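You operate a simulated robot arm through the tools that you are given. There is no shell and no other tool.

You run a simulated robot arm. Do the job below in one go: nothing can be reset, and whatever is moved stays where it is left.

## Task
Tighten the flanged pot's four bolts crosswise in two rounds till it shows SEALED.
Fine: order No 1, No 3, No 2, No 4; first round to about a third of a turn, second to about two thirds; never NIPPED.

It is judged by the outcome, as a careful person would: the job done as asked, and still so three seconds after it is handed in. It fails if anything else is knocked over, pushed out of place, dropped, spilled or broken.

## Robot
A 7-joint arm with a two-finger parallel gripper, fixed in place. Base frame: the origin is on the floor under the middle of its stand, x ahead of it, y to its left, z up. Units: m, degrees, N and s.
It reaches about 1.247 m from its shoulder. Its first joint turns from -132.0 to 132.0 degrees. Payload 3.91 kg.
The tool frame sits at the grasp point between the pads (the TCP): z along the fingers, y along the line on which they close. The tips reach 0.03 m beyond it. Largest opening 0.11 m; finger width 0.02, thickness 0.01; the body of the gripper, 0.048 by 0.112 m, starts 0.055 m behind the TCP.
Orientation is that of the tool frame in the base frame, as a unit quaternion [x, y, z, w]. With the fingers straight down and closing along the base's y, the tool's x points along the base's -x, its y along +y and its z along -z.

## Interface
- The arm moves only by the tool move_arm. Its arguments are lists of equal length, an entry for each row: "xyz": the shift along the tool's x, y, z in mm, a list of three; "rot": the turn, a rotation vector about the tool's x, y, z in degrees, a list of three; "grip": the opening, from 0 (shut) to 1 (fully open). In form: {"xyz": [[dx, dy, dz], ...], "rot": [[wx, wy, wz], ...], "grip": [grip, ...]}. A call has 1 to 20 rows; each row is the pose to reach, as a shift and turn from the pose commanded when the call began, along the tool's axes at that moment. Each row takes 0.2 s and may step no farther than 0.05 m and 8.6 degrees from the row before; otherwise, or with a gripper value out of range, the whole call is refused. Where a pose cannot be reached the arm comes as near as it can. A force on the tool above 40 N (or 10 N above the force at the start of the call, whichever is more), or a blocked arm, ends the call early, and 0.2 s more pass. Each finger travels about 0.108 m/s and halts on what it meets, pressing with about 30 N; the grip force reading is that of the motor and also rises with nothing between the fingers. The clock runs only during rows and for 0.2 s after the last one: add rows that repeat a pose to give the fingers time. The reply holds the time, the measured pose of the TCP, the force on the tool along the base axes, the opening and the grip force, in the units named above and with some noise, with the torque about the TCP (base axes, N m) and any sound that the robot's microphone picked up, and new pictures: "show" is both (left out), scene, wrist or none.
- Cameras (640 x 400 px; columns grow to the right, rows downward): "scene" is fixed at [0.046, -0.6409, 1.6511]; the picture's right is [0.84, -0.55, 0.00], its down [-0.26, -0.40, -0.88] and it looks along [0.48, 0.74, -0.48] (base axes); focal length 336 px, centre (320, 200). "wrist" rides on the gripper at [0.072, 0.017, -0.103] in the tool frame; the picture's right is [-0.23, 0.97, 0.00], its down [-0.76, -0.18, -0.62] and it looks along [-0.61, -0.14, 0.78] (tool axes); focal length 222 px, centre (320, 200).
- pixel_to_xyz(camera, pixels): for up to 12 pixels [column, row] of the newest picture of that camera ("zoom" is the newest enlarged one), the place [x, y, z] in the base frame of the surface seen there, good to about 0.003 m, but the place of the scene camera against the robot may be out by one fixed shift of up to 0.025 m in any direction. The clock stands still meanwhile.
- inspect(camera, box): a new picture of the part [left, top, right, bottom] of that camera's present view, enlarged. The clock stands still meanwhile.
- job_done(): hands the job in; it is judged then, once.

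Unless the task says otherwise, let go and move clear before handing in.

The tools are called after ">>>" as a command line: name --argument value ..., lists and objects as JSON in quotes. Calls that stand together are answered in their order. move_arm: Moves the arm, as the interface text tells. Its arguments: {"type":"object","properties":{"xyz":{"type":"array"},"rot":{"type":"array"},"grip":{"type":"array"},"show":{"type":"string","enum":["both","scene","wrist","none"]}},"required":["xyz","rot","grip"]} The other tools are called the same way: pixel_to_xyz (camera, pixels) gives the place of the surface under pixels of a picture; inspect (camera, box) takes an enlarged picture of a part of a camera's view; job_done () hands the job in.

At the start:

```text
time_s: 0.0
ee_pos: [0.4275, 0.4237, 1.1562]
ee_rot: [0.0, 1.0, 0.0, 0.0]
force: [0.3, -0.1, -0.2]
ft_torque: [-0.01, -0.04, -0.04]
gripper_width: 0.1099
gripper_force: 0.1
```

scene: 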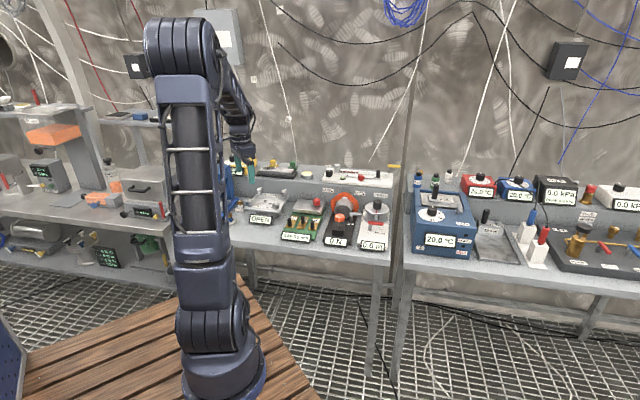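
wrist: 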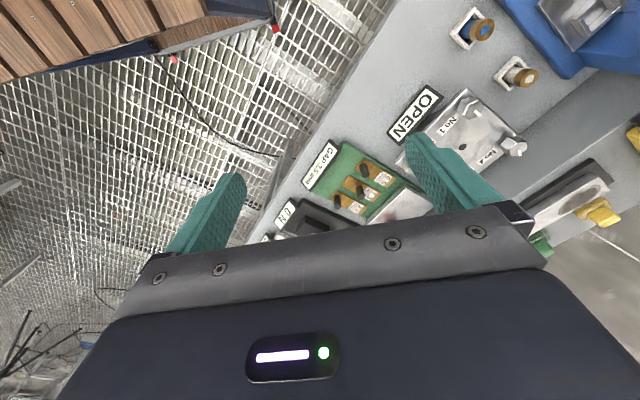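

The wrist picture shows a device with an "OPEN" label and No. marks at about (415,115)-(525,150), probably the flanged pot. I'll enlarge both views to look at it before moving.

>>> inspect --camera "wrist" --box '[380, 60, 560, 200]'

>>> inspect --camera "scene" --box '[225, 150, 405, 265]'

```text
2.86 times, centred on (470, 130) of wrist
```

zoom: 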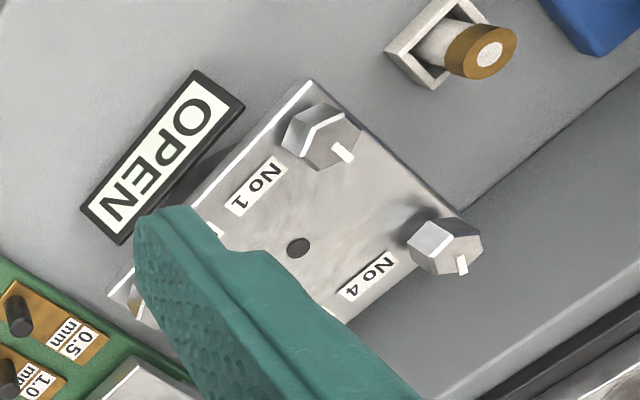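

```text
3.48 times, centred on (315, 208) of scene
```

zoom: 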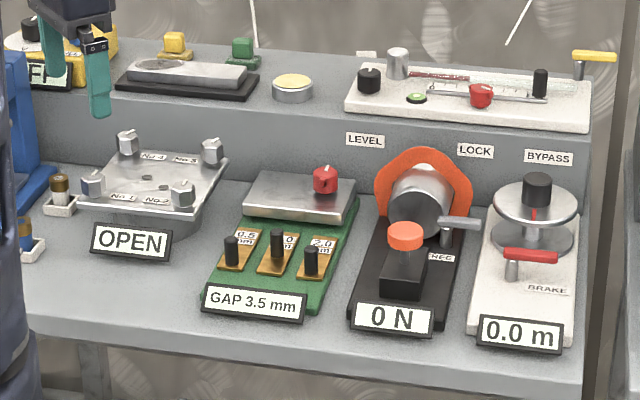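

The pot has four hex bolts: No 1 front-left (zoom 92,184), No 2 front-right (182,195), No 3 back-right (212,150) and No 4 back-left (128,142). I'll get rough places for them and for the label.

>>> pixel_to_xyz --camera "zoom" --pixels '[[92, 178], [182, 188], [212, 143], [128, 136], [148, 178], [132, 242], [90, 206], [160, 215], [60, 182], [326, 178], [24, 235]]'

>>> pixel_to_xyz --camera "wrist" --pixels '[[467, 97], [512, 147], [464, 129], [412, 115], [480, 28], [528, 77]]'

```text
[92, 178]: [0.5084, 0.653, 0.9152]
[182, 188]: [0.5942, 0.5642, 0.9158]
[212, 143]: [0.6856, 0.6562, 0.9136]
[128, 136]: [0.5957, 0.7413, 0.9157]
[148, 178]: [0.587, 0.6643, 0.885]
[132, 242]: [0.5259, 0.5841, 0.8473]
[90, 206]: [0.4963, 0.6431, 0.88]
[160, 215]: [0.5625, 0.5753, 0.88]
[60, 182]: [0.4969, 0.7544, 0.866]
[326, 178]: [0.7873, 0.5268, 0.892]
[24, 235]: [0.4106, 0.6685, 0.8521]
```

```text
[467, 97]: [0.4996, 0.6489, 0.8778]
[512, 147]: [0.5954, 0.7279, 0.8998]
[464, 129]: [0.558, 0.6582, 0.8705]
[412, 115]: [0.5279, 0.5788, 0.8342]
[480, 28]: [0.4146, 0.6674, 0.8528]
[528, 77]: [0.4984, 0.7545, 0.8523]
```

The bolts form a square about 124 mm on a side, centred near (0.596, 0.654), with the heads near z 0.91. I'll move high above them so the wrist camera looks straight at the pot.

>>> move_arm --xyz '[[-8, 40, 0], [-16, 80, 0], [-24, 120, 0], [-30, 160, 0], [-30, 160, 0]]' --rot '[[0, 0, 0], [0, 0, 0], [0, 0, 0], [0, 0, 0], [0, 0, 0]]' --grip '[1, 1, 1, 1, 1]'

```text
time_s: 1.2
ee_pos: [0.4586, 0.5832, 1.1555]
ee_rot: [0.0, 1.0, 0.0, 0.0]
force: [0.2, 0.2, 0.4]
ft_torque: [0.01, -0.01, 0.01]
gripper_width: 0.11
gripper_force: 0.0
```

scene: 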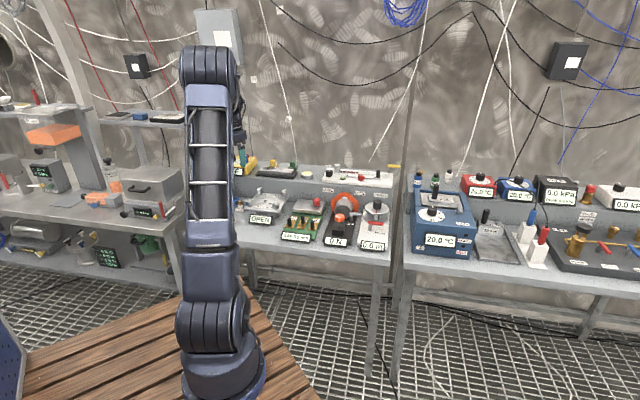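
wrist: 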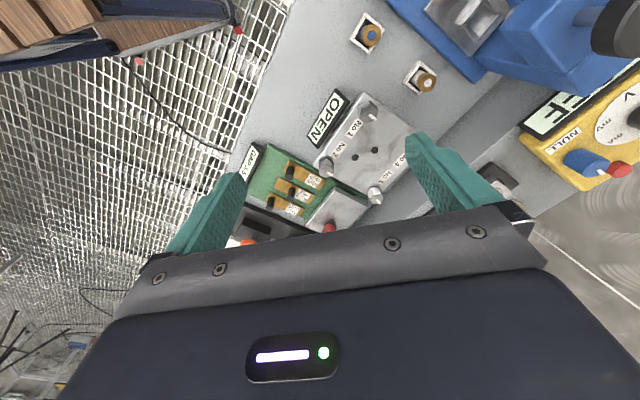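

The pot is now between the fingers at (365,150), with bolts at (370,112), (327,165), (375,195) and the fourth just behind the right finger. I'll enlarge it and measure the bolt tops.

>>> inspect --camera "wrist" --box '[290, 80, 450, 220]'

>>> inspect --camera "scene" --box '[230, 160, 330, 235]'

```text
2.86 times, centred on (370, 150) of wrist
```

zoom: 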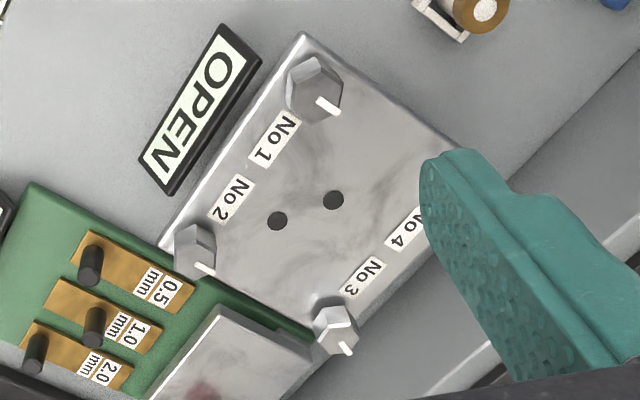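

```text
5.33 times, centred on (280, 198) of scene
```

zoom: 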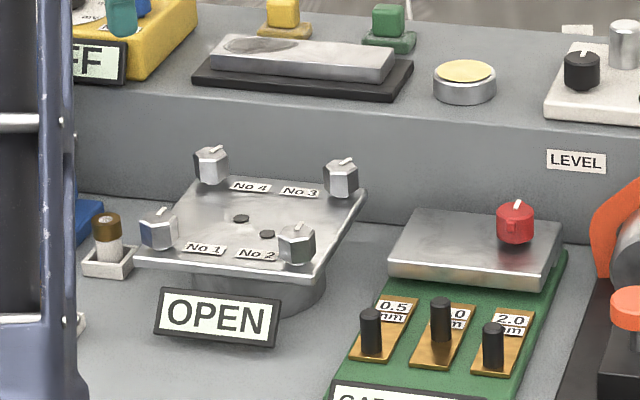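

All four marks point toward the back of the bench and the display reads OPEN. Before going down I'll measure the shelf step behind the pot for clearance, plus the bolt tops in both views.

>>> pixel_to_xyz --camera "zoom" --pixels '[[157, 218], [296, 232], [341, 166], [211, 154], [240, 218], [215, 315], [130, 108], [300, 115], [300, 60], [465, 70], [250, 185], [515, 205]]'

>>> pixel_to_xyz --camera "wrist" --pixels '[[369, 108], [326, 164], [376, 193], [372, 150], [357, 156], [330, 118], [385, 182]]'

```text
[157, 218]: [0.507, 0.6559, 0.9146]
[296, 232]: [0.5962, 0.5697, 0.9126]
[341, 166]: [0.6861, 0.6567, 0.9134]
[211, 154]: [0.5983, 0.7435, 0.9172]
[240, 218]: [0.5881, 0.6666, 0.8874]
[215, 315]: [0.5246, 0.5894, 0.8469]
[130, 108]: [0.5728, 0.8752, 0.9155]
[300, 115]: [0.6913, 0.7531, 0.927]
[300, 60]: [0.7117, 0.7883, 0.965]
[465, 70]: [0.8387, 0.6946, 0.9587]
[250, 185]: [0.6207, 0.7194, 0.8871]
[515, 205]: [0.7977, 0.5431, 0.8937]
```

```text
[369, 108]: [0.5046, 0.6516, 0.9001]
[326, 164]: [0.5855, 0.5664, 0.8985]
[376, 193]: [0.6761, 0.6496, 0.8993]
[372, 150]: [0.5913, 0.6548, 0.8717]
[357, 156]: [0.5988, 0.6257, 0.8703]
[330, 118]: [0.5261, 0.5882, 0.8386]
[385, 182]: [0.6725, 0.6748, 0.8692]
```

The flange top is at z ≈ 0.870 and the bolt tops are at about 0.900 (the scene camera reads ~0.015 high). The shelf step is roughly 70 mm behind bolts 3 and 4. I'll go to a point above bolt No 1 for a close look at its hex flats.

>>> move_arm --xyz '[[-12, 17, 30], [-24, 35, 60], [-36, 52, 90], [-47, 70, 115], [-47, 70, 115]]' --rot '[[0, 0, 0], [0, 0, 0], [0, 0, 0], [0, 0, 0], [0, 0, 0]]' --grip '[0.8, 0.6, 0.6, 0.6, 0.6]'

>>> inspect --camera "wrist" --box '[260, 70, 400, 190]'

```text
time_s: 2.4
ee_pos: [0.5062, 0.6541, 1.0394]
ee_rot: [0.0, 1.0, 0.0, 0.0]
force: [0.1, -0.1, 0.2]
ft_torque: [0.01, 0.0, 0.0]
gripper_width: 0.0661
gripper_force: 0.0
```

scene: 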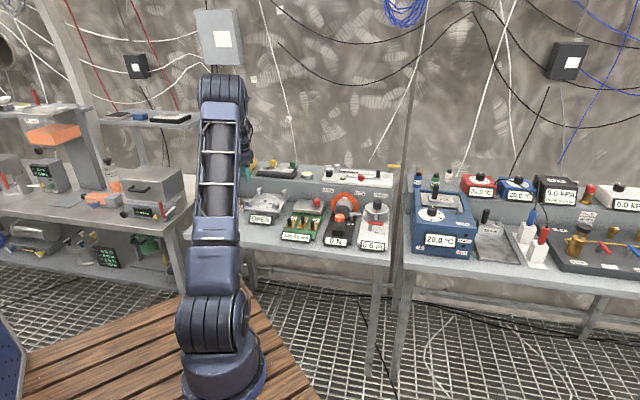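
wrist: 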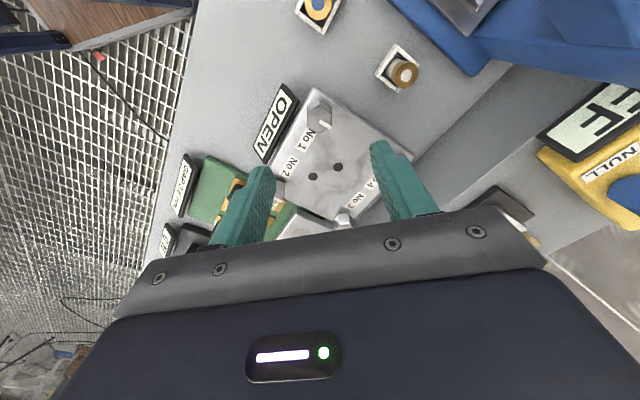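

```text
3.33 times, centred on (330, 130) of wrist
```

zoom: 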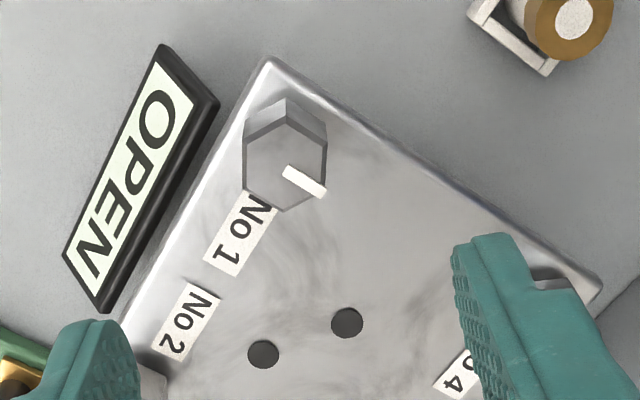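

Bolt No 1 is directly below the TCP (wrist ~ (318,112)). I'll measure the corners of its hex top and the white mark.

>>> pixel_to_xyz --camera "zoom" --pixels '[[286, 133], [324, 153], [325, 186], [286, 208], [247, 190], [246, 152], [287, 170], [322, 190], [267, 143], [305, 143], [250, 170], [305, 200]]'

>>> inspect --camera "wrist" --box '[300, 90, 340, 130]'

```text
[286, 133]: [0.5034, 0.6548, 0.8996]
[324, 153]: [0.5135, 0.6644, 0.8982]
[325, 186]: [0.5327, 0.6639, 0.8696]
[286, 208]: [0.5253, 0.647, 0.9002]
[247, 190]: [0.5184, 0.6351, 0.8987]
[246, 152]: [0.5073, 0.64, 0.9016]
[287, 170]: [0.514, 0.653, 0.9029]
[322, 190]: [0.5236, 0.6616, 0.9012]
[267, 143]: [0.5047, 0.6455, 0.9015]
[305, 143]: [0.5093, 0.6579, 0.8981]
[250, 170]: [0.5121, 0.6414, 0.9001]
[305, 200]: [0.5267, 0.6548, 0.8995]
```

```text
10.00 times, centred on (320, 110) of wrist
```

zoom: 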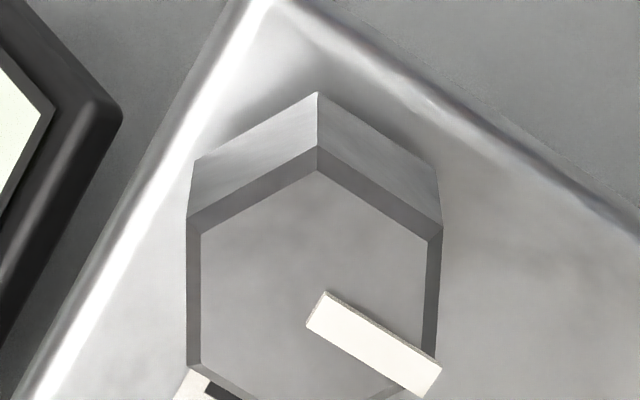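

The hex shape is now clear at 10x. I'll shift the crop slightly so the whole head fits and measure its corners.

>>> inspect --camera "wrist" --box '[300, 98, 340, 138]'

```text
10.00 times, centred on (320, 118) of wrist
```

zoom: 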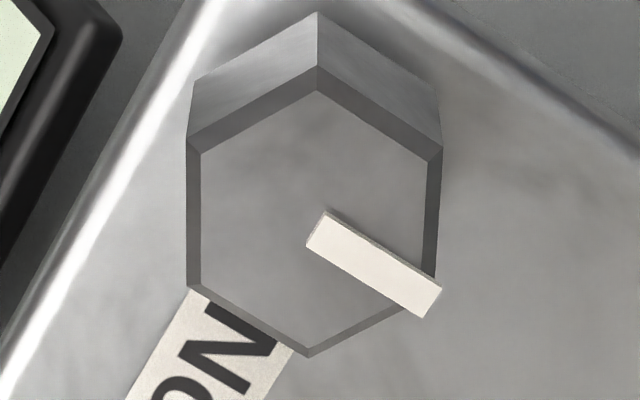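

The top-face corners are at zoom (317,93), (428,160), (200,285), (310,347) and (203,155), and the mark runs from (315,235) to (430,300). I'll measure these.

>>> pixel_to_xyz --camera "zoom" --pixels '[[317, 95], [426, 162], [202, 283], [310, 344], [205, 157], [318, 228], [428, 295], [314, 240], [422, 306], [313, 215], [317, 25], [428, 60]]'

```text
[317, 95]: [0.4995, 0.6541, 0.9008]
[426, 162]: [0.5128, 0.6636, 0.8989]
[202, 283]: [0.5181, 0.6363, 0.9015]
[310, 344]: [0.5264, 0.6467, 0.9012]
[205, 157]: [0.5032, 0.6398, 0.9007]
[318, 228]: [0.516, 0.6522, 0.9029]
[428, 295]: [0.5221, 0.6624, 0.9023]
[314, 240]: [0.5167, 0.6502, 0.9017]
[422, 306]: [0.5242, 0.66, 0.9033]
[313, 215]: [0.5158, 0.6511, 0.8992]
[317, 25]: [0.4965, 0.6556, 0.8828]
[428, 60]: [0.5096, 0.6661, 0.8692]
```

From the ray geometry, No 1's centre is at about (0.5155, 0.652). Its corners and mark are at 45° and its flats face 15°, 75° and 135°. I'll centre over it, turn the tool −45° so the fingers close along 135°, and check that the bolt stays put in the picture.

>>> move_arm --xyz '[[-9.5, -2, 10], [-9.5, -2, 20], [-9.5, -2, 30], [-9.5, -2, 40], [-9.5, -2, 50], [-9.5, -2, 60], [-9.5, -2, 60]]' --rot '[[0, 0, -7.5], [0, 0, -15], [0, 0, -22.5], [0, 0, -30], [0, 0, -37.5], [0, 0, -45], [0, 0, -45]]' --grip '[0.5, 0.5, 0.5, 0.5, 0.5, 0.5, 0.5]'

>>> inspect --camera "wrist" --box '[280, 100, 360, 180]'

```text
time_s: 4.0
ee_pos: [0.5148, 0.651, 0.9801]
ee_rot: [-0.383, 0.924, -0.001, 0.0]
force: [-0.5, 0.2, 0.5]
ft_torque: [-0.03, 0.01, -0.02]
gripper_width: 0.0554
gripper_force: 0.2
```

scene: 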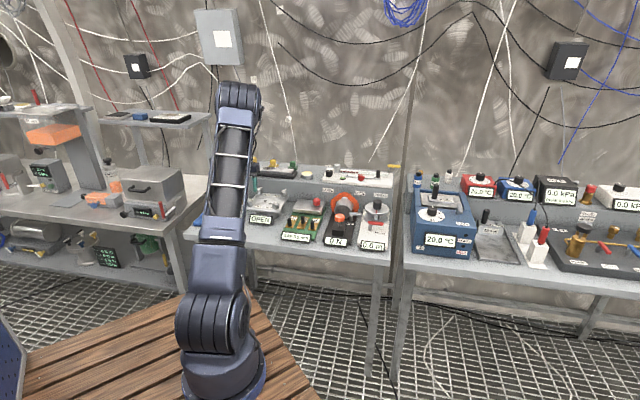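
wrist: 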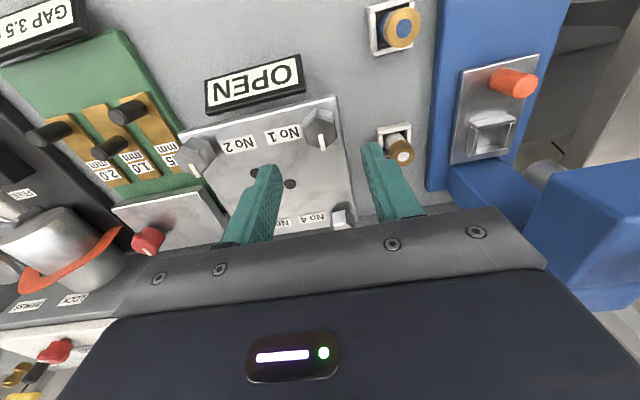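

```text
5.00 times, centred on (320, 140) of wrist
```

zoom: 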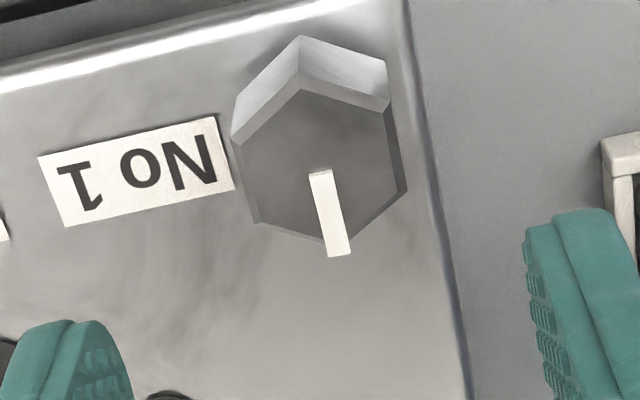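

After the turn the bolt sits at wrist (320,133), which is where a point directly under the TCP should appear. The flats are square to the pads, so I'll descend 72 mm, leaving the tips about 7 mm above the flange.

>>> move_arm --xyz '[[0, 0, 20], [0, 0, 40], [0, 0, 55], [0, 0, 65], [0, 0, 72], [0, 0, 72]]' --rot '[[0, 0, 0], [0, 0, 0], [0, 0, 0], [0, 0, 0], [0, 0, 0], [0, 0, 0]]' --grip '[0.5, 0.5, 0.5, 0.5, 0.5, 0.5]'

>>> inspect --camera "wrist" --box '[220, 100, 420, 225]'

```text
time_s: 5.4
ee_pos: [0.5144, 0.6511, 0.9075]
ee_rot: [-0.383, 0.924, 0.0, 0.0]
force: [-0.6, -0.1, 0.0]
ft_torque: [0.0, -0.01, 0.02]
gripper_width: 0.0551
gripper_force: 0.1
```

scene: 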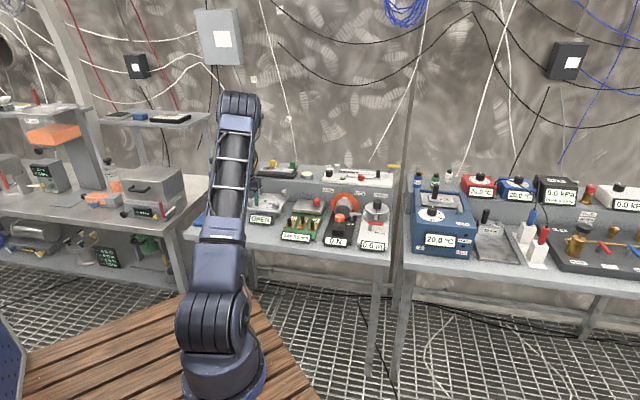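
wrist: 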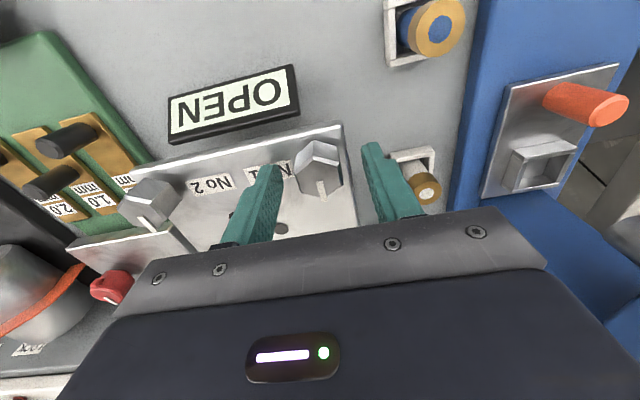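

```text
3.20 times, centred on (320, 162) of wrist
```

zoom: 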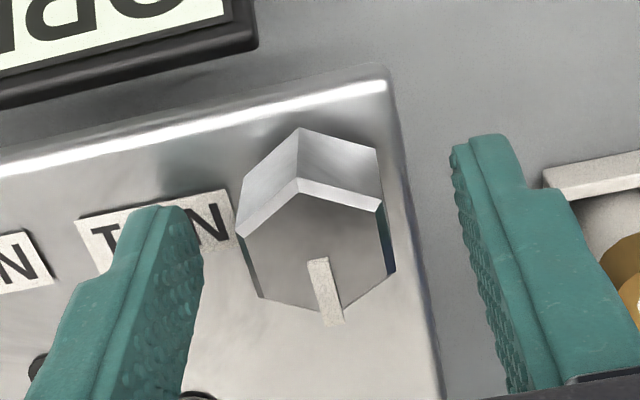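

The bolt is nicely between the pads (zoom pads at (180,280) and (480,250), hex at (318,249)). I'll close on the flats.

>>> move_arm --xyz '[[0, 0, 0], [0, 0, 0], [0, 0, 0], [0, 0, 0]]' --rot '[[0, 0, 0], [0, 0, 0], [0, 0, 0], [0, 0, 0]]' --grip '[0.3, 0.15, 0, 0]'

>>> inspect --camera "wrist" --box '[220, 100, 420, 225]'

```text
time_s: 6.4
ee_pos: [0.5144, 0.6505, 0.909]
ee_rot: [-0.383, 0.924, 0.001, 0.0]
force: [2.4, -2.5, 0.4]
ft_torque: [0.31, 0.27, -0.01]
gripper_width: 0.0319
gripper_force: 45.2
```

scene: 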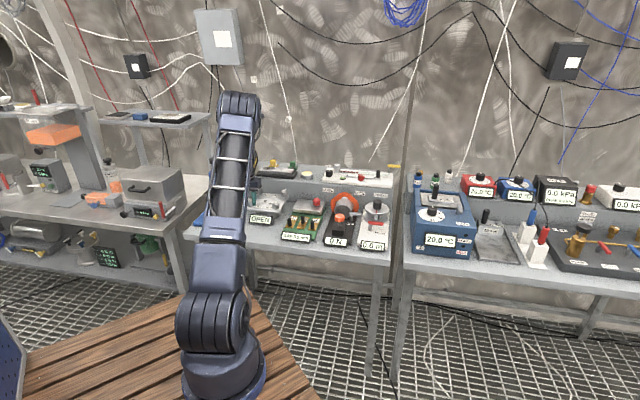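
wrist: 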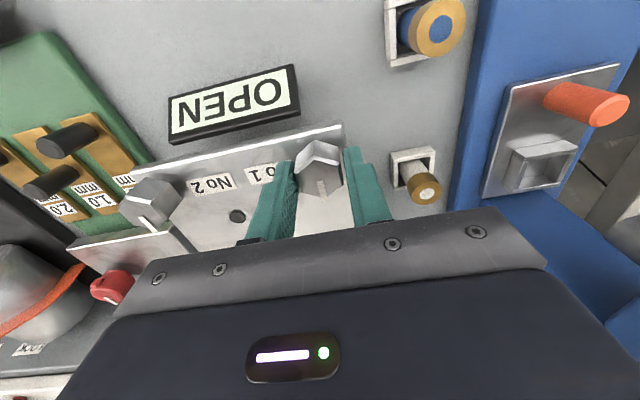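

```text
3.20 times, centred on (320, 162) of wrist
```

zoom: 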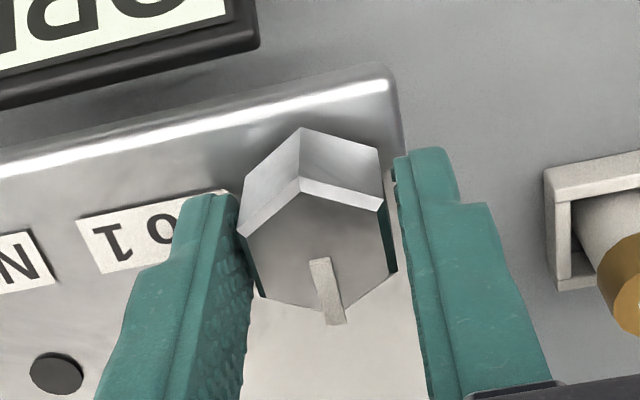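

The fingers stopped at 31.9 mm with the motor at 45 N. I'll look closely at the contact on both sides before turning.

>>> inspect --camera "wrist" --box '[285, 130, 355, 200]'

```text
5.71 times, centred on (320, 165) of wrist
```

zoom: 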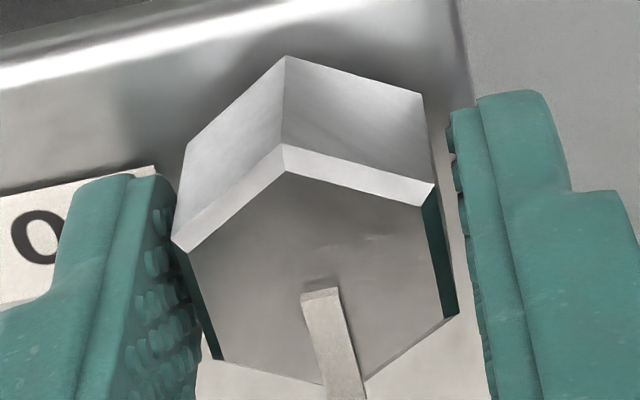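

Contact looks even, with the collision surface slightly larger than the drawn hex. I'll turn clockwise (+z tool) by 30° and check that the mark turns with the gripper.

>>> move_arm --xyz '[[0, 0, 0], [0, 0, 0], [0, 0, 0], [0, 0, 0], [0, 0, 0]]' --rot '[[0, 0, 7.5], [0, 0, 15], [0, 0, 22.5], [0, 0, 30], [0, 0, 30]]' --grip '[0, 0, 0, 0, 0]'

>>> inspect --camera "wrist" --box '[250, 100, 390, 220]'

>>> inspect --camera "scene" --box '[230, 160, 330, 235]'

```text
time_s: 7.6
ee_pos: [0.5145, 0.6515, 0.9075]
ee_rot: [-0.13, 0.991, 0.0, 0.0]
force: [3.9, -18.7, -0.5]
ft_torque: [0.03, -0.32, 0.03]
gripper_width: 0.0317
gripper_force: 45.1
```

scene: 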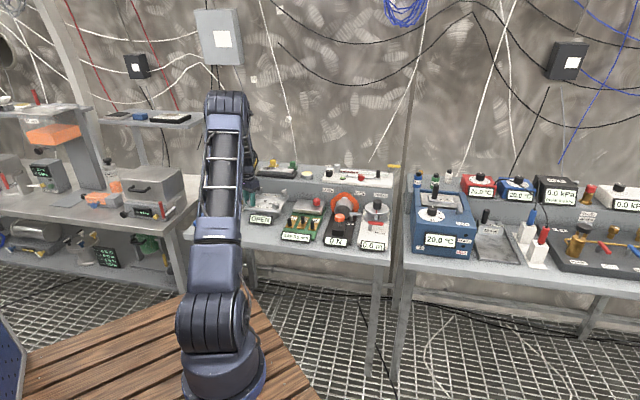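
wrist: 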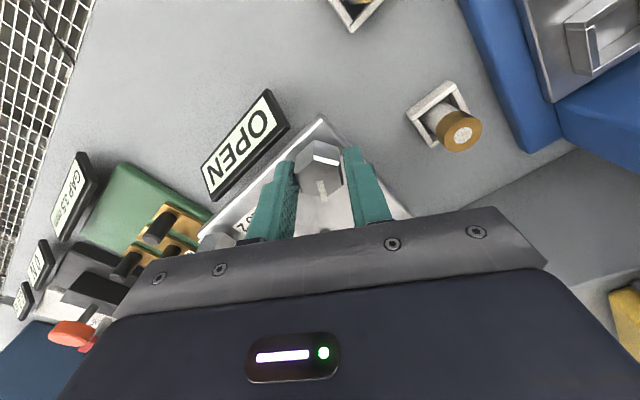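

```text
3.33 times, centred on (320, 160) of wrist
```

zoom: 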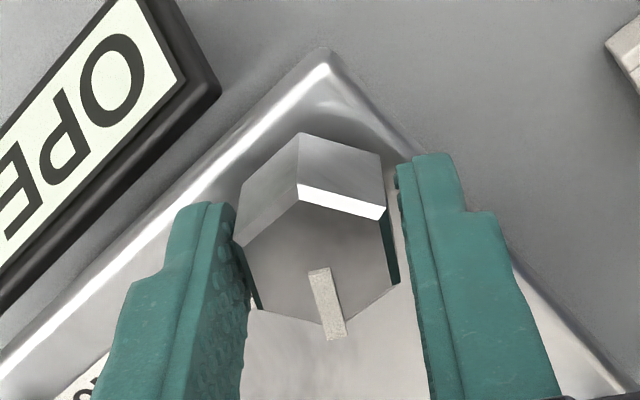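

```text
5.33 times, centred on (280, 198) of scene
```

zoom: 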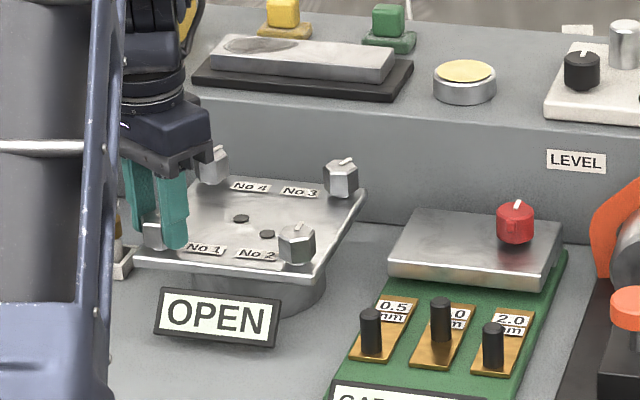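

The mark stayed fixed in the wrist view, so the bolt turns with the gripper. A side force of −18.7 N in y shows the bolt axis is slightly off the TCP, so I'll shift 1 mm along the pull to learn the stiffness.

>>> move_arm --xyz '[[0, -0.5, 0], [0, -1, 0], [0, -1, 0]]' --rot '[[0, 0, 0], [0, 0, 0], [0, 0, 0]]' --grip '[0, 0, 0]' --show "none"

```text
time_s: 8.4
ee_pos: [0.5135, 0.651, 0.9083]
ee_rot: [-0.13, 0.991, 0.001, 0.0]
force: [11.1, 3.0, -4.3]
ft_torque: [-0.47, 0.08, -0.03]
gripper_width: 0.0314
gripper_force: 44.8
```

The 1 mm shift cut the side force from 18.7 N to about 3 N in y (~22 N/mm), so the axis is only about 1 mm off. I'll keep turning in small steps, nudging against the residual force.

>>> move_arm --xyz '[[-0.4, 0, 0], [-0.4, 0, 0], [-0.4, 0, 0]]' --rot '[[0, 0, 7.5], [0, 0, 15], [0, 0, 15]]' --grip '[0, 0, 0]' --show "none"

```text
time_s: 9.2
ee_pos: [0.5143, 0.6497, 0.908]
ee_rot: [0.0, 1.0, 0.0, 0.001]
force: [12.5, 3.6, -1.1]
ft_torque: [-0.47, -1.2, -0.01]
gripper_width: 0.0318
gripper_force: 44.7
```

Turned 45° so far with a residual of about 13 N toward +x. I'll continue another 15° with a small +x nudge.

>>> move_arm --xyz '[[-0.5, 0.1, 0], [-0.5, 0.1, 0], [-0.5, 0.1, 0]]' --rot '[[0, 0, 7.5], [0, 0, 15], [0, 0, 15]]' --grip '[0, 0, 0]' --show "none"

```text
time_s: 10.0
ee_pos: [0.515, 0.6507, 0.9077]
ee_rot: [0.131, 0.991, -0.001, 0.0]
force: [-0.4, -8.9, 1.8]
ft_torque: [0.2, -0.17, -0.01]
gripper_width: 0.0317
gripper_force: 45.0
```

At 60° the residual is −9 N in y. I'll continue with a matching small nudge and look at the picture.

>>> move_arm --xyz '[[-0.1, -0.4, 0], [-0.1, -0.4, 0], [-0.1, -0.4, 0], [-0.1, -0.4, 0]]' --rot '[[0, 0, 7.5], [0, 0, 15], [0, 0, 22.5], [0, 0, 22.5]]' --grip '[0, 0, 0, 0]' --show "wrist"

>>> inspect --camera "scene" --box '[230, 160, 330, 235]'

```text
time_s: 11.0
ee_pos: [0.5139, 0.65, 0.908]
ee_rot: [0.322, 0.947, -0.002, -0.001]
force: [-10.0, -15.9, -4.7]
ft_torque: [0.19, -0.05, 0.0]
gripper_width: 0.0317
gripper_force: 45.1
```

wrist: 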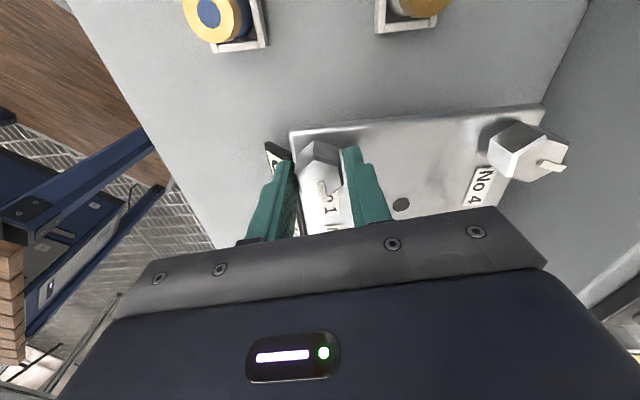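

```text
5.33 times, centred on (280, 198) of scene
```

zoom: 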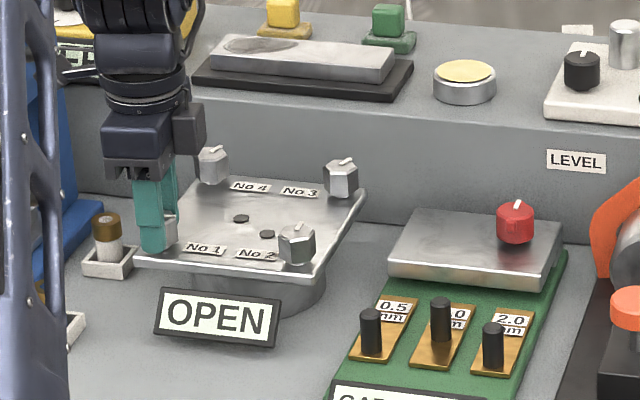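

Now at 82.5°, still displaying OPEN and gripping firmly. I'll nudge −0.8 mm along the closing line to relieve the force and turn another 22.5°.

>>> move_arm --xyz '[[-0.1, -0.8, 0], [-0.1, -0.9, 0], [-0.1, -1.0, 0], [-0.1, -1.0, 0]]' --rot '[[0, 0, 7.5], [0, 0, 15], [0, 0, 22.5], [0, 0, 22.5]]' --grip '[0, 0, 0, 0]' --show "none"

```text
time_s: 12.0
ee_pos: [0.5141, 0.6495, 0.9074]
ee_rot: [0.5, 0.866, -0.001, 0.0]
force: [-13.5, -5.0, -16.2]
ft_torque: [0.52, -0.09, 0.01]
gripper_width: 0.0316
gripper_force: 45.1
```

At 105°, a downward pull (−16 N) suggests the bolt is sinking slightly as it tightens. I'll follow it down 0.6 mm, nudge sideways and finish the last 15° to 120°.

>>> move_arm --xyz '[[0, -0.5, 0.5], [0, -0.6, 0.7], [0, -0.6, 0.7], [0, -0.6, 0.7]]' --rot '[[0, 0, 7.5], [0, 0, 15], [0, 0, 15], [0, 0, 15]]' --grip '[0, 0, 0, 0]' --show "wrist"

>>> inspect --camera "wrist" --box '[250, 100, 390, 220]'

```text
time_s: 13.0
ee_pos: [0.5135, 0.6495, 0.9069]
ee_rot: [0.609, 0.793, 0.001, 0.0]
force: [-10.5, 2.7, -3.8]
ft_torque: [0.28, 0.96, 0.05]
gripper_width: 0.0317
gripper_force: 45.2
```

wrist: 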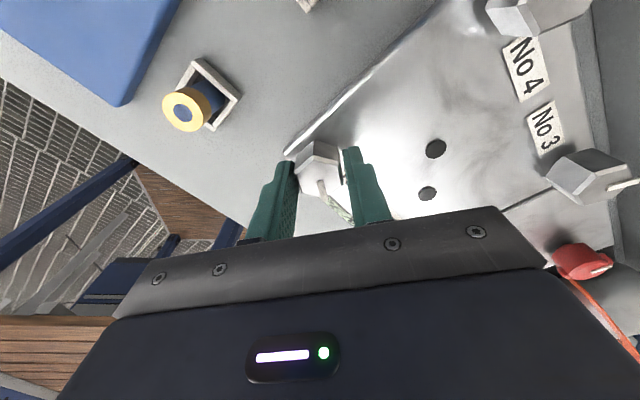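

```text
3.33 times, centred on (320, 160) of wrist
```

zoom: 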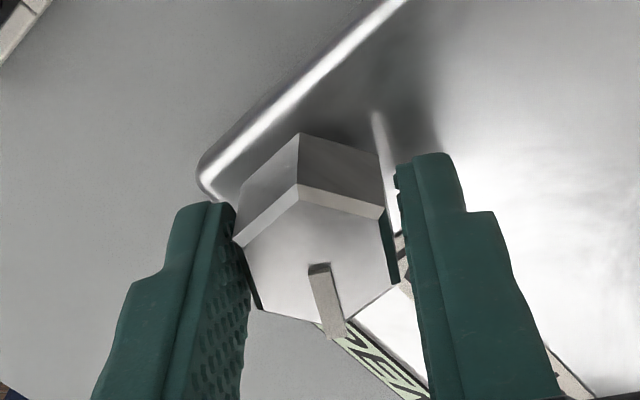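

Yaw is now +75°, a full 120° from the start, and the mark is still locked to the gripper (zoom (320,265)→(335,335)). I'll release gently and lift.

>>> move_arm --xyz '[[0, 0, 0], [0, 0, 0], [0, 0, 0], [0, 0, -20], [0, 0, -50], [0, 0, -90], [0, 0, -130], [0, 0, -130]]' --rot '[[0, 0, 0], [0, 0, 0], [0, 0, 0], [0, 0, 0], [0, 0, 0], [0, 0, 0], [0, 0, 0], [0, 0, 0]]' --grip '[0.4, 0.5, 0.5, 0.5, 0.5, 0.5, 0.5, 0.5]'

>>> inspect --camera "wrist" --box '[240, 40, 440, 180]'

>>> inspect --camera "scene" --box '[230, 160, 330, 235]'

```text
time_s: 14.8
ee_pos: [0.5112, 0.6491, 1.0392]
ee_rot: [0.609, 0.793, 0.0, 0.001]
force: [0.3, 0.8, -0.7]
ft_torque: [-0.01, -0.01, 0.01]
gripper_width: 0.0551
gripper_force: 0.1
```

scene: 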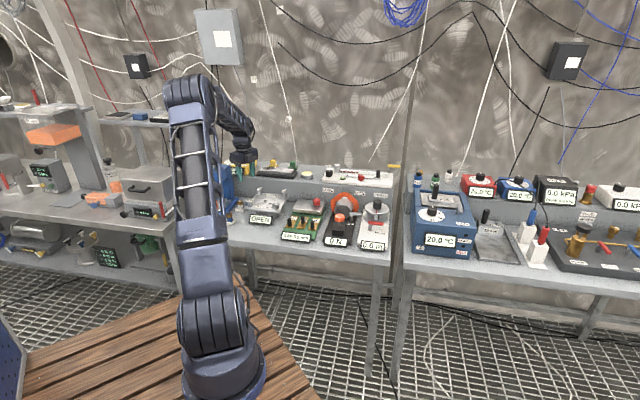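
wrist: 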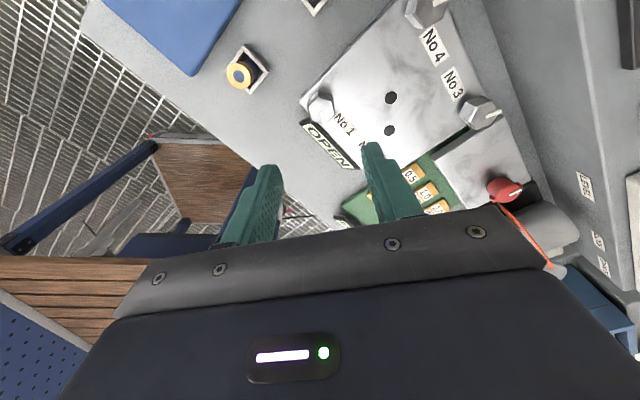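

```text
2.86 times, centred on (340, 110) of wrist
```

zoom: 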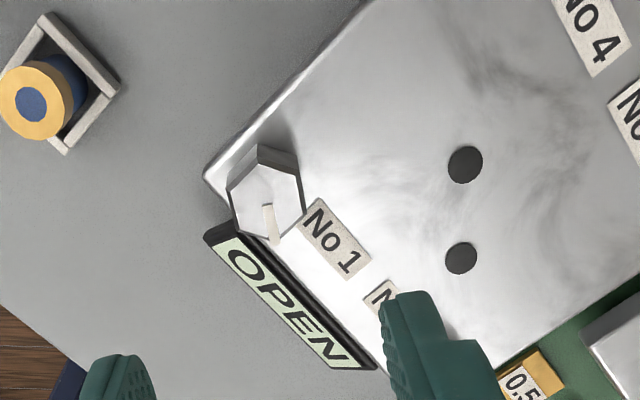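

```text
5.33 times, centred on (280, 198) of scene
```

zoom: 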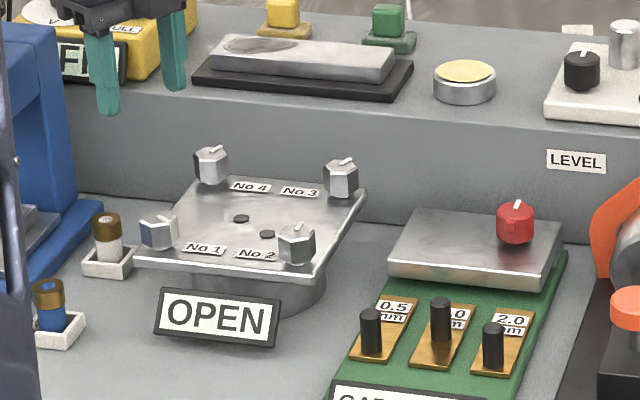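

Bolt No 1's mark has moved to about −75° (120° clockwise from the start) and the display still shows OPEN. I'll zoom in on the scene to check, then head for No 3.

>>> inspect --camera "scene" --box '[250, 180, 300, 215]'

>>> pixel_to_xyz --camera "wrist" --pixels '[[477, 112], [424, 12], [320, 108], [390, 98], [389, 131]]'

```text
11.43 times, centred on (275, 198) of scene
```

zoom: 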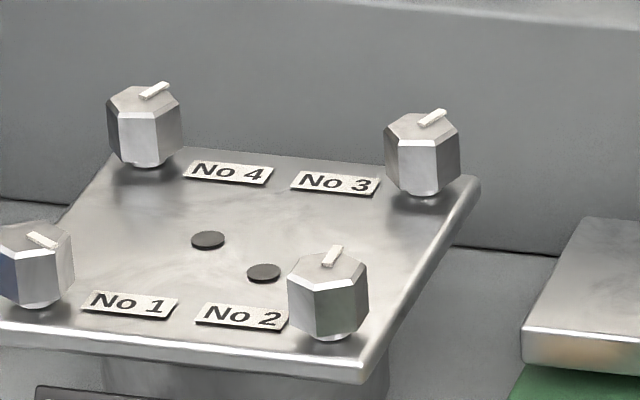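

```text
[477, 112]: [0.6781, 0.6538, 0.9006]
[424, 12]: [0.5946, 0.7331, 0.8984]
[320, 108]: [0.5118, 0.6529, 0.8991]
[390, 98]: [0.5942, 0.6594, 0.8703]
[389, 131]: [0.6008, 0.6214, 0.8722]
```

The zoom clearly shows No 1's mark turned toward the front right, and the other marks start at slightly different angles. Next is No 3: I'll move at height to above it while turning the wrist back to yaw ≈ −22°.

>>> move_arm --xyz '[[-3.5, 14, 0], [-7, 28, 0], [-10.5, 42, 0], [-14, 56, 0], [-17.5, 70, 0], [-21, 84, 0], [-24.5, 98, 0], [-28, 112, 0], [-31.5, 126, 0], [-35, 140, 0], [-38.5, 154, 0], [-42, 168, 0], [-42, 168, 0]]' --rot '[[0, 0, -8], [0, 0, -16], [0, 0, -24], [0, 0, -32], [0, 0, -40], [0, 0, -48], [0, 0, -56], [0, 0, -64], [0, 0, -72], [0, 0, -80], [0, 0, -88], [0, 0, -96], [0, 0, -96]]' --grip '[0.5, 0.5, 0.5, 0.5, 0.5, 0.5, 0.5, 0.5, 0.5, 0.5, 0.5, 0.5, 0.5]'

>>> inspect --camera "wrist" --box '[280, 80, 360, 140]'

```text
time_s: 17.6
ee_pos: [0.6869, 0.6514, 1.0367]
ee_rot: [-0.183, 0.983, 0.0, 0.0]
force: [0.2, -0.2, 0.0]
ft_torque: [0.0, -0.01, -0.01]
gripper_width: 0.0551
gripper_force: 0.1
```

scene: 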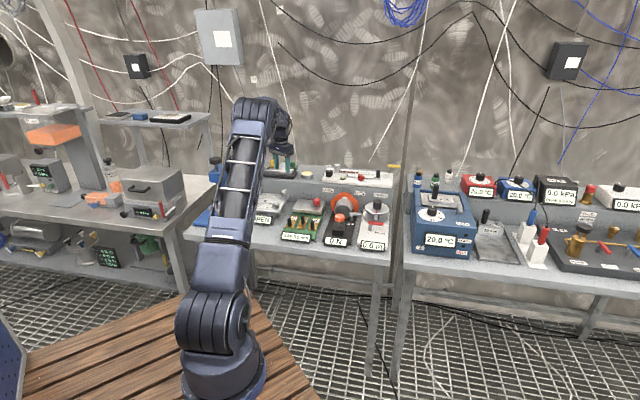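
wrist: 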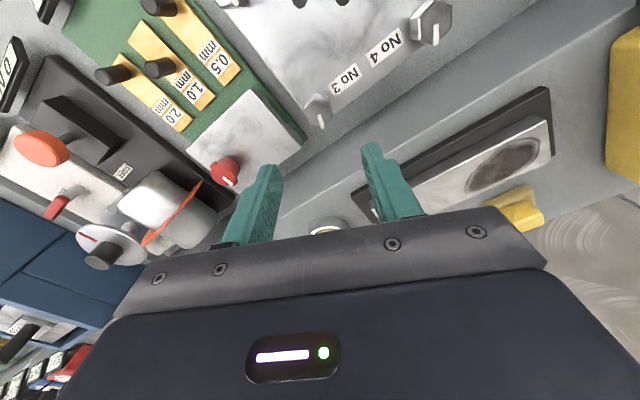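

```text
6.67 times, centred on (320, 110) of wrist
```

zoom: 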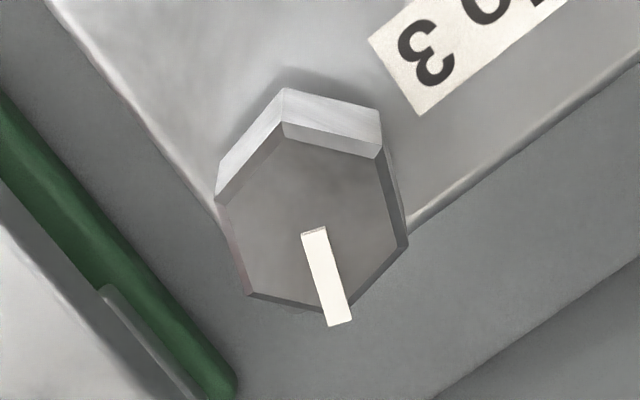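

Bolt No 3 is at wrist (319,113), almost exactly under the TCP, with its flats about 3° off the pads. I'll correct by −3° and −1 mm in tool y, descend 60 mm and recheck.

>>> move_arm --xyz '[[0, -1, 20], [0, -1, 40], [0, -1, 60], [0, -1, 60]]' --rot '[[0, 0, -3], [0, 0, -3], [0, 0, -3], [0, 0, -3]]' --grip '[0.5, 0.5, 0.5, 0.5]' --show "wrist"

>>> inspect --camera "wrist" --box '[280, 105, 360, 165]'

```text
time_s: 18.6
ee_pos: [0.6887, 0.6492, 0.9764]
ee_rot: [-0.208, 0.978, 0.0, 0.0]
force: [-0.1, 0.7, -0.2]
ft_torque: [0.03, -0.01, 0.03]
gripper_width: 0.055
gripper_force: 0.1
```

wrist: 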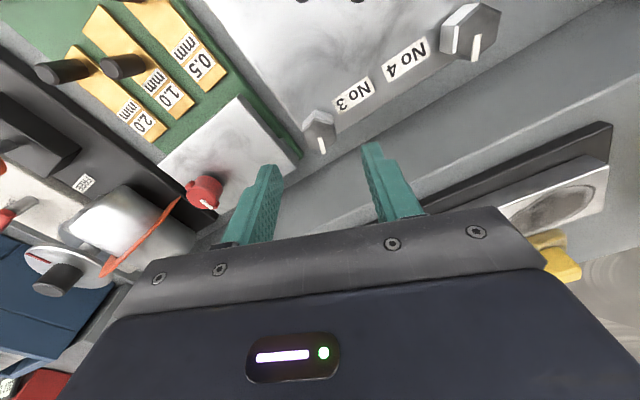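

```text
6.67 times, centred on (320, 135) of wrist
```

zoom: 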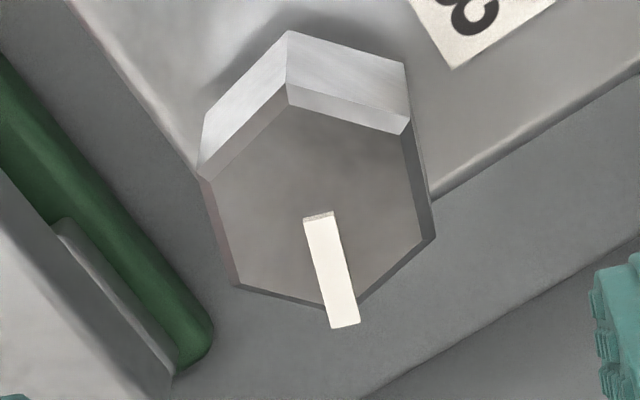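

The bolt is centred at (319.8,135.7) and aligned with the pads. The GAP device's plate corner is nearby at wrist (300,158), so I'll measure it before lowering the left finger.

>>> pixel_to_xyz --camera "wrist" --pixels '[[298, 157], [280, 140], [240, 100], [265, 125], [290, 155], [320, 140], [300, 165], [275, 150], [350, 160]]'

```text
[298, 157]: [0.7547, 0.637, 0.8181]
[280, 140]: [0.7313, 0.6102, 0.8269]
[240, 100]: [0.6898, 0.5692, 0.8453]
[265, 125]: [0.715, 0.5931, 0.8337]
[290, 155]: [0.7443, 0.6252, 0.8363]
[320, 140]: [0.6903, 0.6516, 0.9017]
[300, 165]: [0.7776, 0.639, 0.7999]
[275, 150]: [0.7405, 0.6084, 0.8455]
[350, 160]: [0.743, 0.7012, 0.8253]
```

The GAP plate's edge is about 58 mm from bolt No 3, which clears the fingers' reach of 37 mm. Descending 70 mm.

>>> move_arm --xyz '[[-0.3, 0, 20], [-0.3, 0, 40], [-0.3, 0, 55], [-0.3, 0, 65], [-0.3, 0, 70], [-0.3, 0, 70]]' --rot '[[0, 0, 0], [0, 0, 0], [0, 0, 0], [0, 0, 0], [0, 0, 0], [0, 0, 0]]' --grip '[0.5, 0.5, 0.5, 0.5, 0.5, 0.5]' --show "wrist"

>>> inspect --camera "wrist" --box '[250, 100, 390, 220]'

>>> inspect --camera "scene" --box '[230, 160, 330, 235]'

```text
time_s: 20.0
ee_pos: [0.6881, 0.6501, 0.9061]
ee_rot: [-0.208, 0.978, 0.0, 0.0]
force: [0.2, 0.7, -0.7]
ft_torque: [0.01, 0.01, 0.0]
gripper_width: 0.0552
gripper_force: 0.0
```

wrist: 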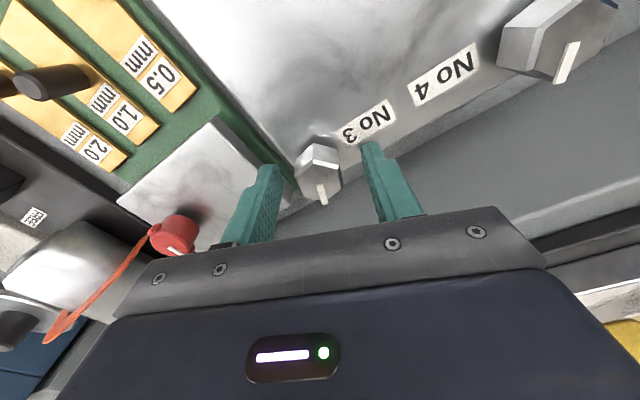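

```text
3.33 times, centred on (320, 160) of wrist
```

zoom: 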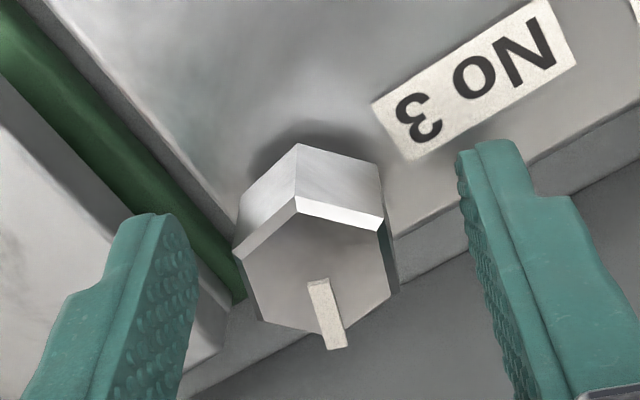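

```text
5.33 times, centred on (280, 198) of scene
```

zoom: 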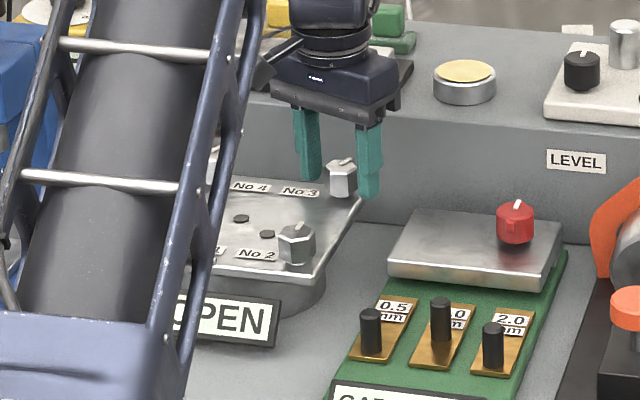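

Bolt No 3 sits centred between the open pads (zoom (320,270)). I'll close on it.

>>> move_arm --xyz '[[0, 0, 0], [0, 0, 0], [0, 0, 0], [0, 0, 0]]' --rot '[[0, 0, 0], [0, 0, 0], [0, 0, 0], [0, 0, 0]]' --grip '[0.3, 0.15, 0, 0]' --show "none"

```text
time_s: 21.0
ee_pos: [0.6882, 0.6504, 0.9069]
ee_rot: [-0.207, 0.978, 0.001, 0.0]
force: [0.5, -8.2, -0.7]
ft_torque: [0.23, 0.25, -0.01]
gripper_width: 0.0315
gripper_force: 44.8
```

Gripped at 31.5 mm with 8 N of side load. I'll nudge −0.35 mm in tool y and start turning clockwise.

>>> move_arm --xyz '[[0, -0.35, 0], [0, -0.35, 0], [0, -0.35, 0], [0, -0.35, 0]]' --rot '[[0, 0, 7.5], [0, 0, 15], [0, 0, 22.5], [0, 0, 22.5]]' --grip '[0, 0, 0, 0]' --show "wrist"

```text
time_s: 22.0
ee_pos: [0.6886, 0.6512, 0.9074]
ee_rot: [-0.011, 1.0, 0.001, 0.0]
force: [-0.4, -14.6, -3.1]
ft_torque: [0.08, -0.62, -0.02]
gripper_width: 0.0319
gripper_force: 45.1
```

wrist: 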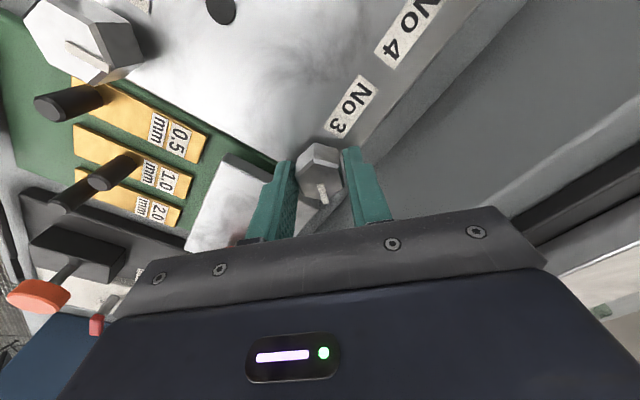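

The bolt is turning with us (22.5° so far), and the force pattern shows the axis about 1.5 mm off the TCP toward 200°. I'll turn 45° more along the matching arc so the side load stays low.

>>> move_arm --xyz '[[0, -0.8, 0], [0.05, -1.0, 0.1], [0.1, -1.2, 0.1], [0.2, -1.4, 0.2], [0.35, -1.55, 0.2], [0.5, -1.73, 0.2], [0.5, -1.73, 0.2]]' --rot '[[0, 0, 7.5], [0, 0, 15], [0, 0, 22.5], [0, 0, 30], [0, 0, 37.5], [0, 0, 45], [0, 0, 45]]' --grip '[0, 0, 0, 0, 0, 0, 0]' --show "wrist"

```text
time_s: 23.3
ee_pos: [0.6878, 0.6507, 0.9071]
ee_rot: [0.328, 0.945, 0.002, 0.0]
force: [10.2, 15.6, -9.0]
ft_torque: [-0.33, -0.31, 0.02]
gripper_width: 0.0314
gripper_force: 44.9
stopped in row 6: the force on the tool passed its limit at 42 N (the readings are from after the stop); the commanded pose is now the measured one
```

wrist: 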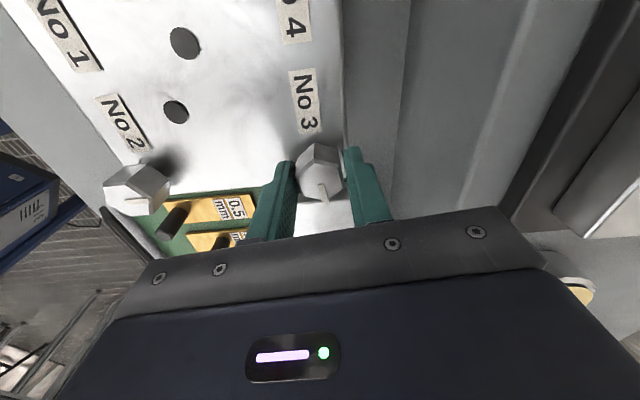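

I over-corrected: the call stopped at 42 N with yaw at 38.3°, so the bolt has turned 62°, and the mark is still locked to the pads. I'll back off +0.5 mm in tool y and read the force.

>>> move_arm --xyz '[[0, 0.3, 0.1], [0, 0.5, 0.2], [0, 0.5, 0.2]]' --rot '[[0, 0, 0], [0, 0, 0], [0, 0, 0]]' --grip '[0, 0, 0]' --show "none"

```text
time_s: 24.1
ee_pos: [0.6883, 0.6512, 0.908]
ee_rot: [0.328, 0.945, 0.002, 0.001]
force: [7.2, 15.9, -11.9]
ft_torque: [-0.45, -0.14, 0.01]
gripper_width: 0.0317
gripper_force: 44.8
```

The force is still about 17 N along +tool y with a 12 N downward pull. I'll follow it another 0.7 mm sideways and 0.5 mm down.

>>> move_arm --xyz '[[0.1, 0.35, 0.3], [0.15, 0.7, 0.5], [0.15, 0.7, 0.5]]' --rot '[[0, 0, 0], [0, 0, 0], [0, 0, 0]]' --grip '[0, 0, 0]' --show "none"

```text
time_s: 24.9
ee_pos: [0.6872, 0.6514, 0.9068]
ee_rot: [0.328, 0.945, 0.002, 0.001]
force: [3.0, 10.0, -10.0]
ft_torque: [-0.04, 0.83, 0.01]
gripper_width: 0.0317
gripper_force: 44.9
```

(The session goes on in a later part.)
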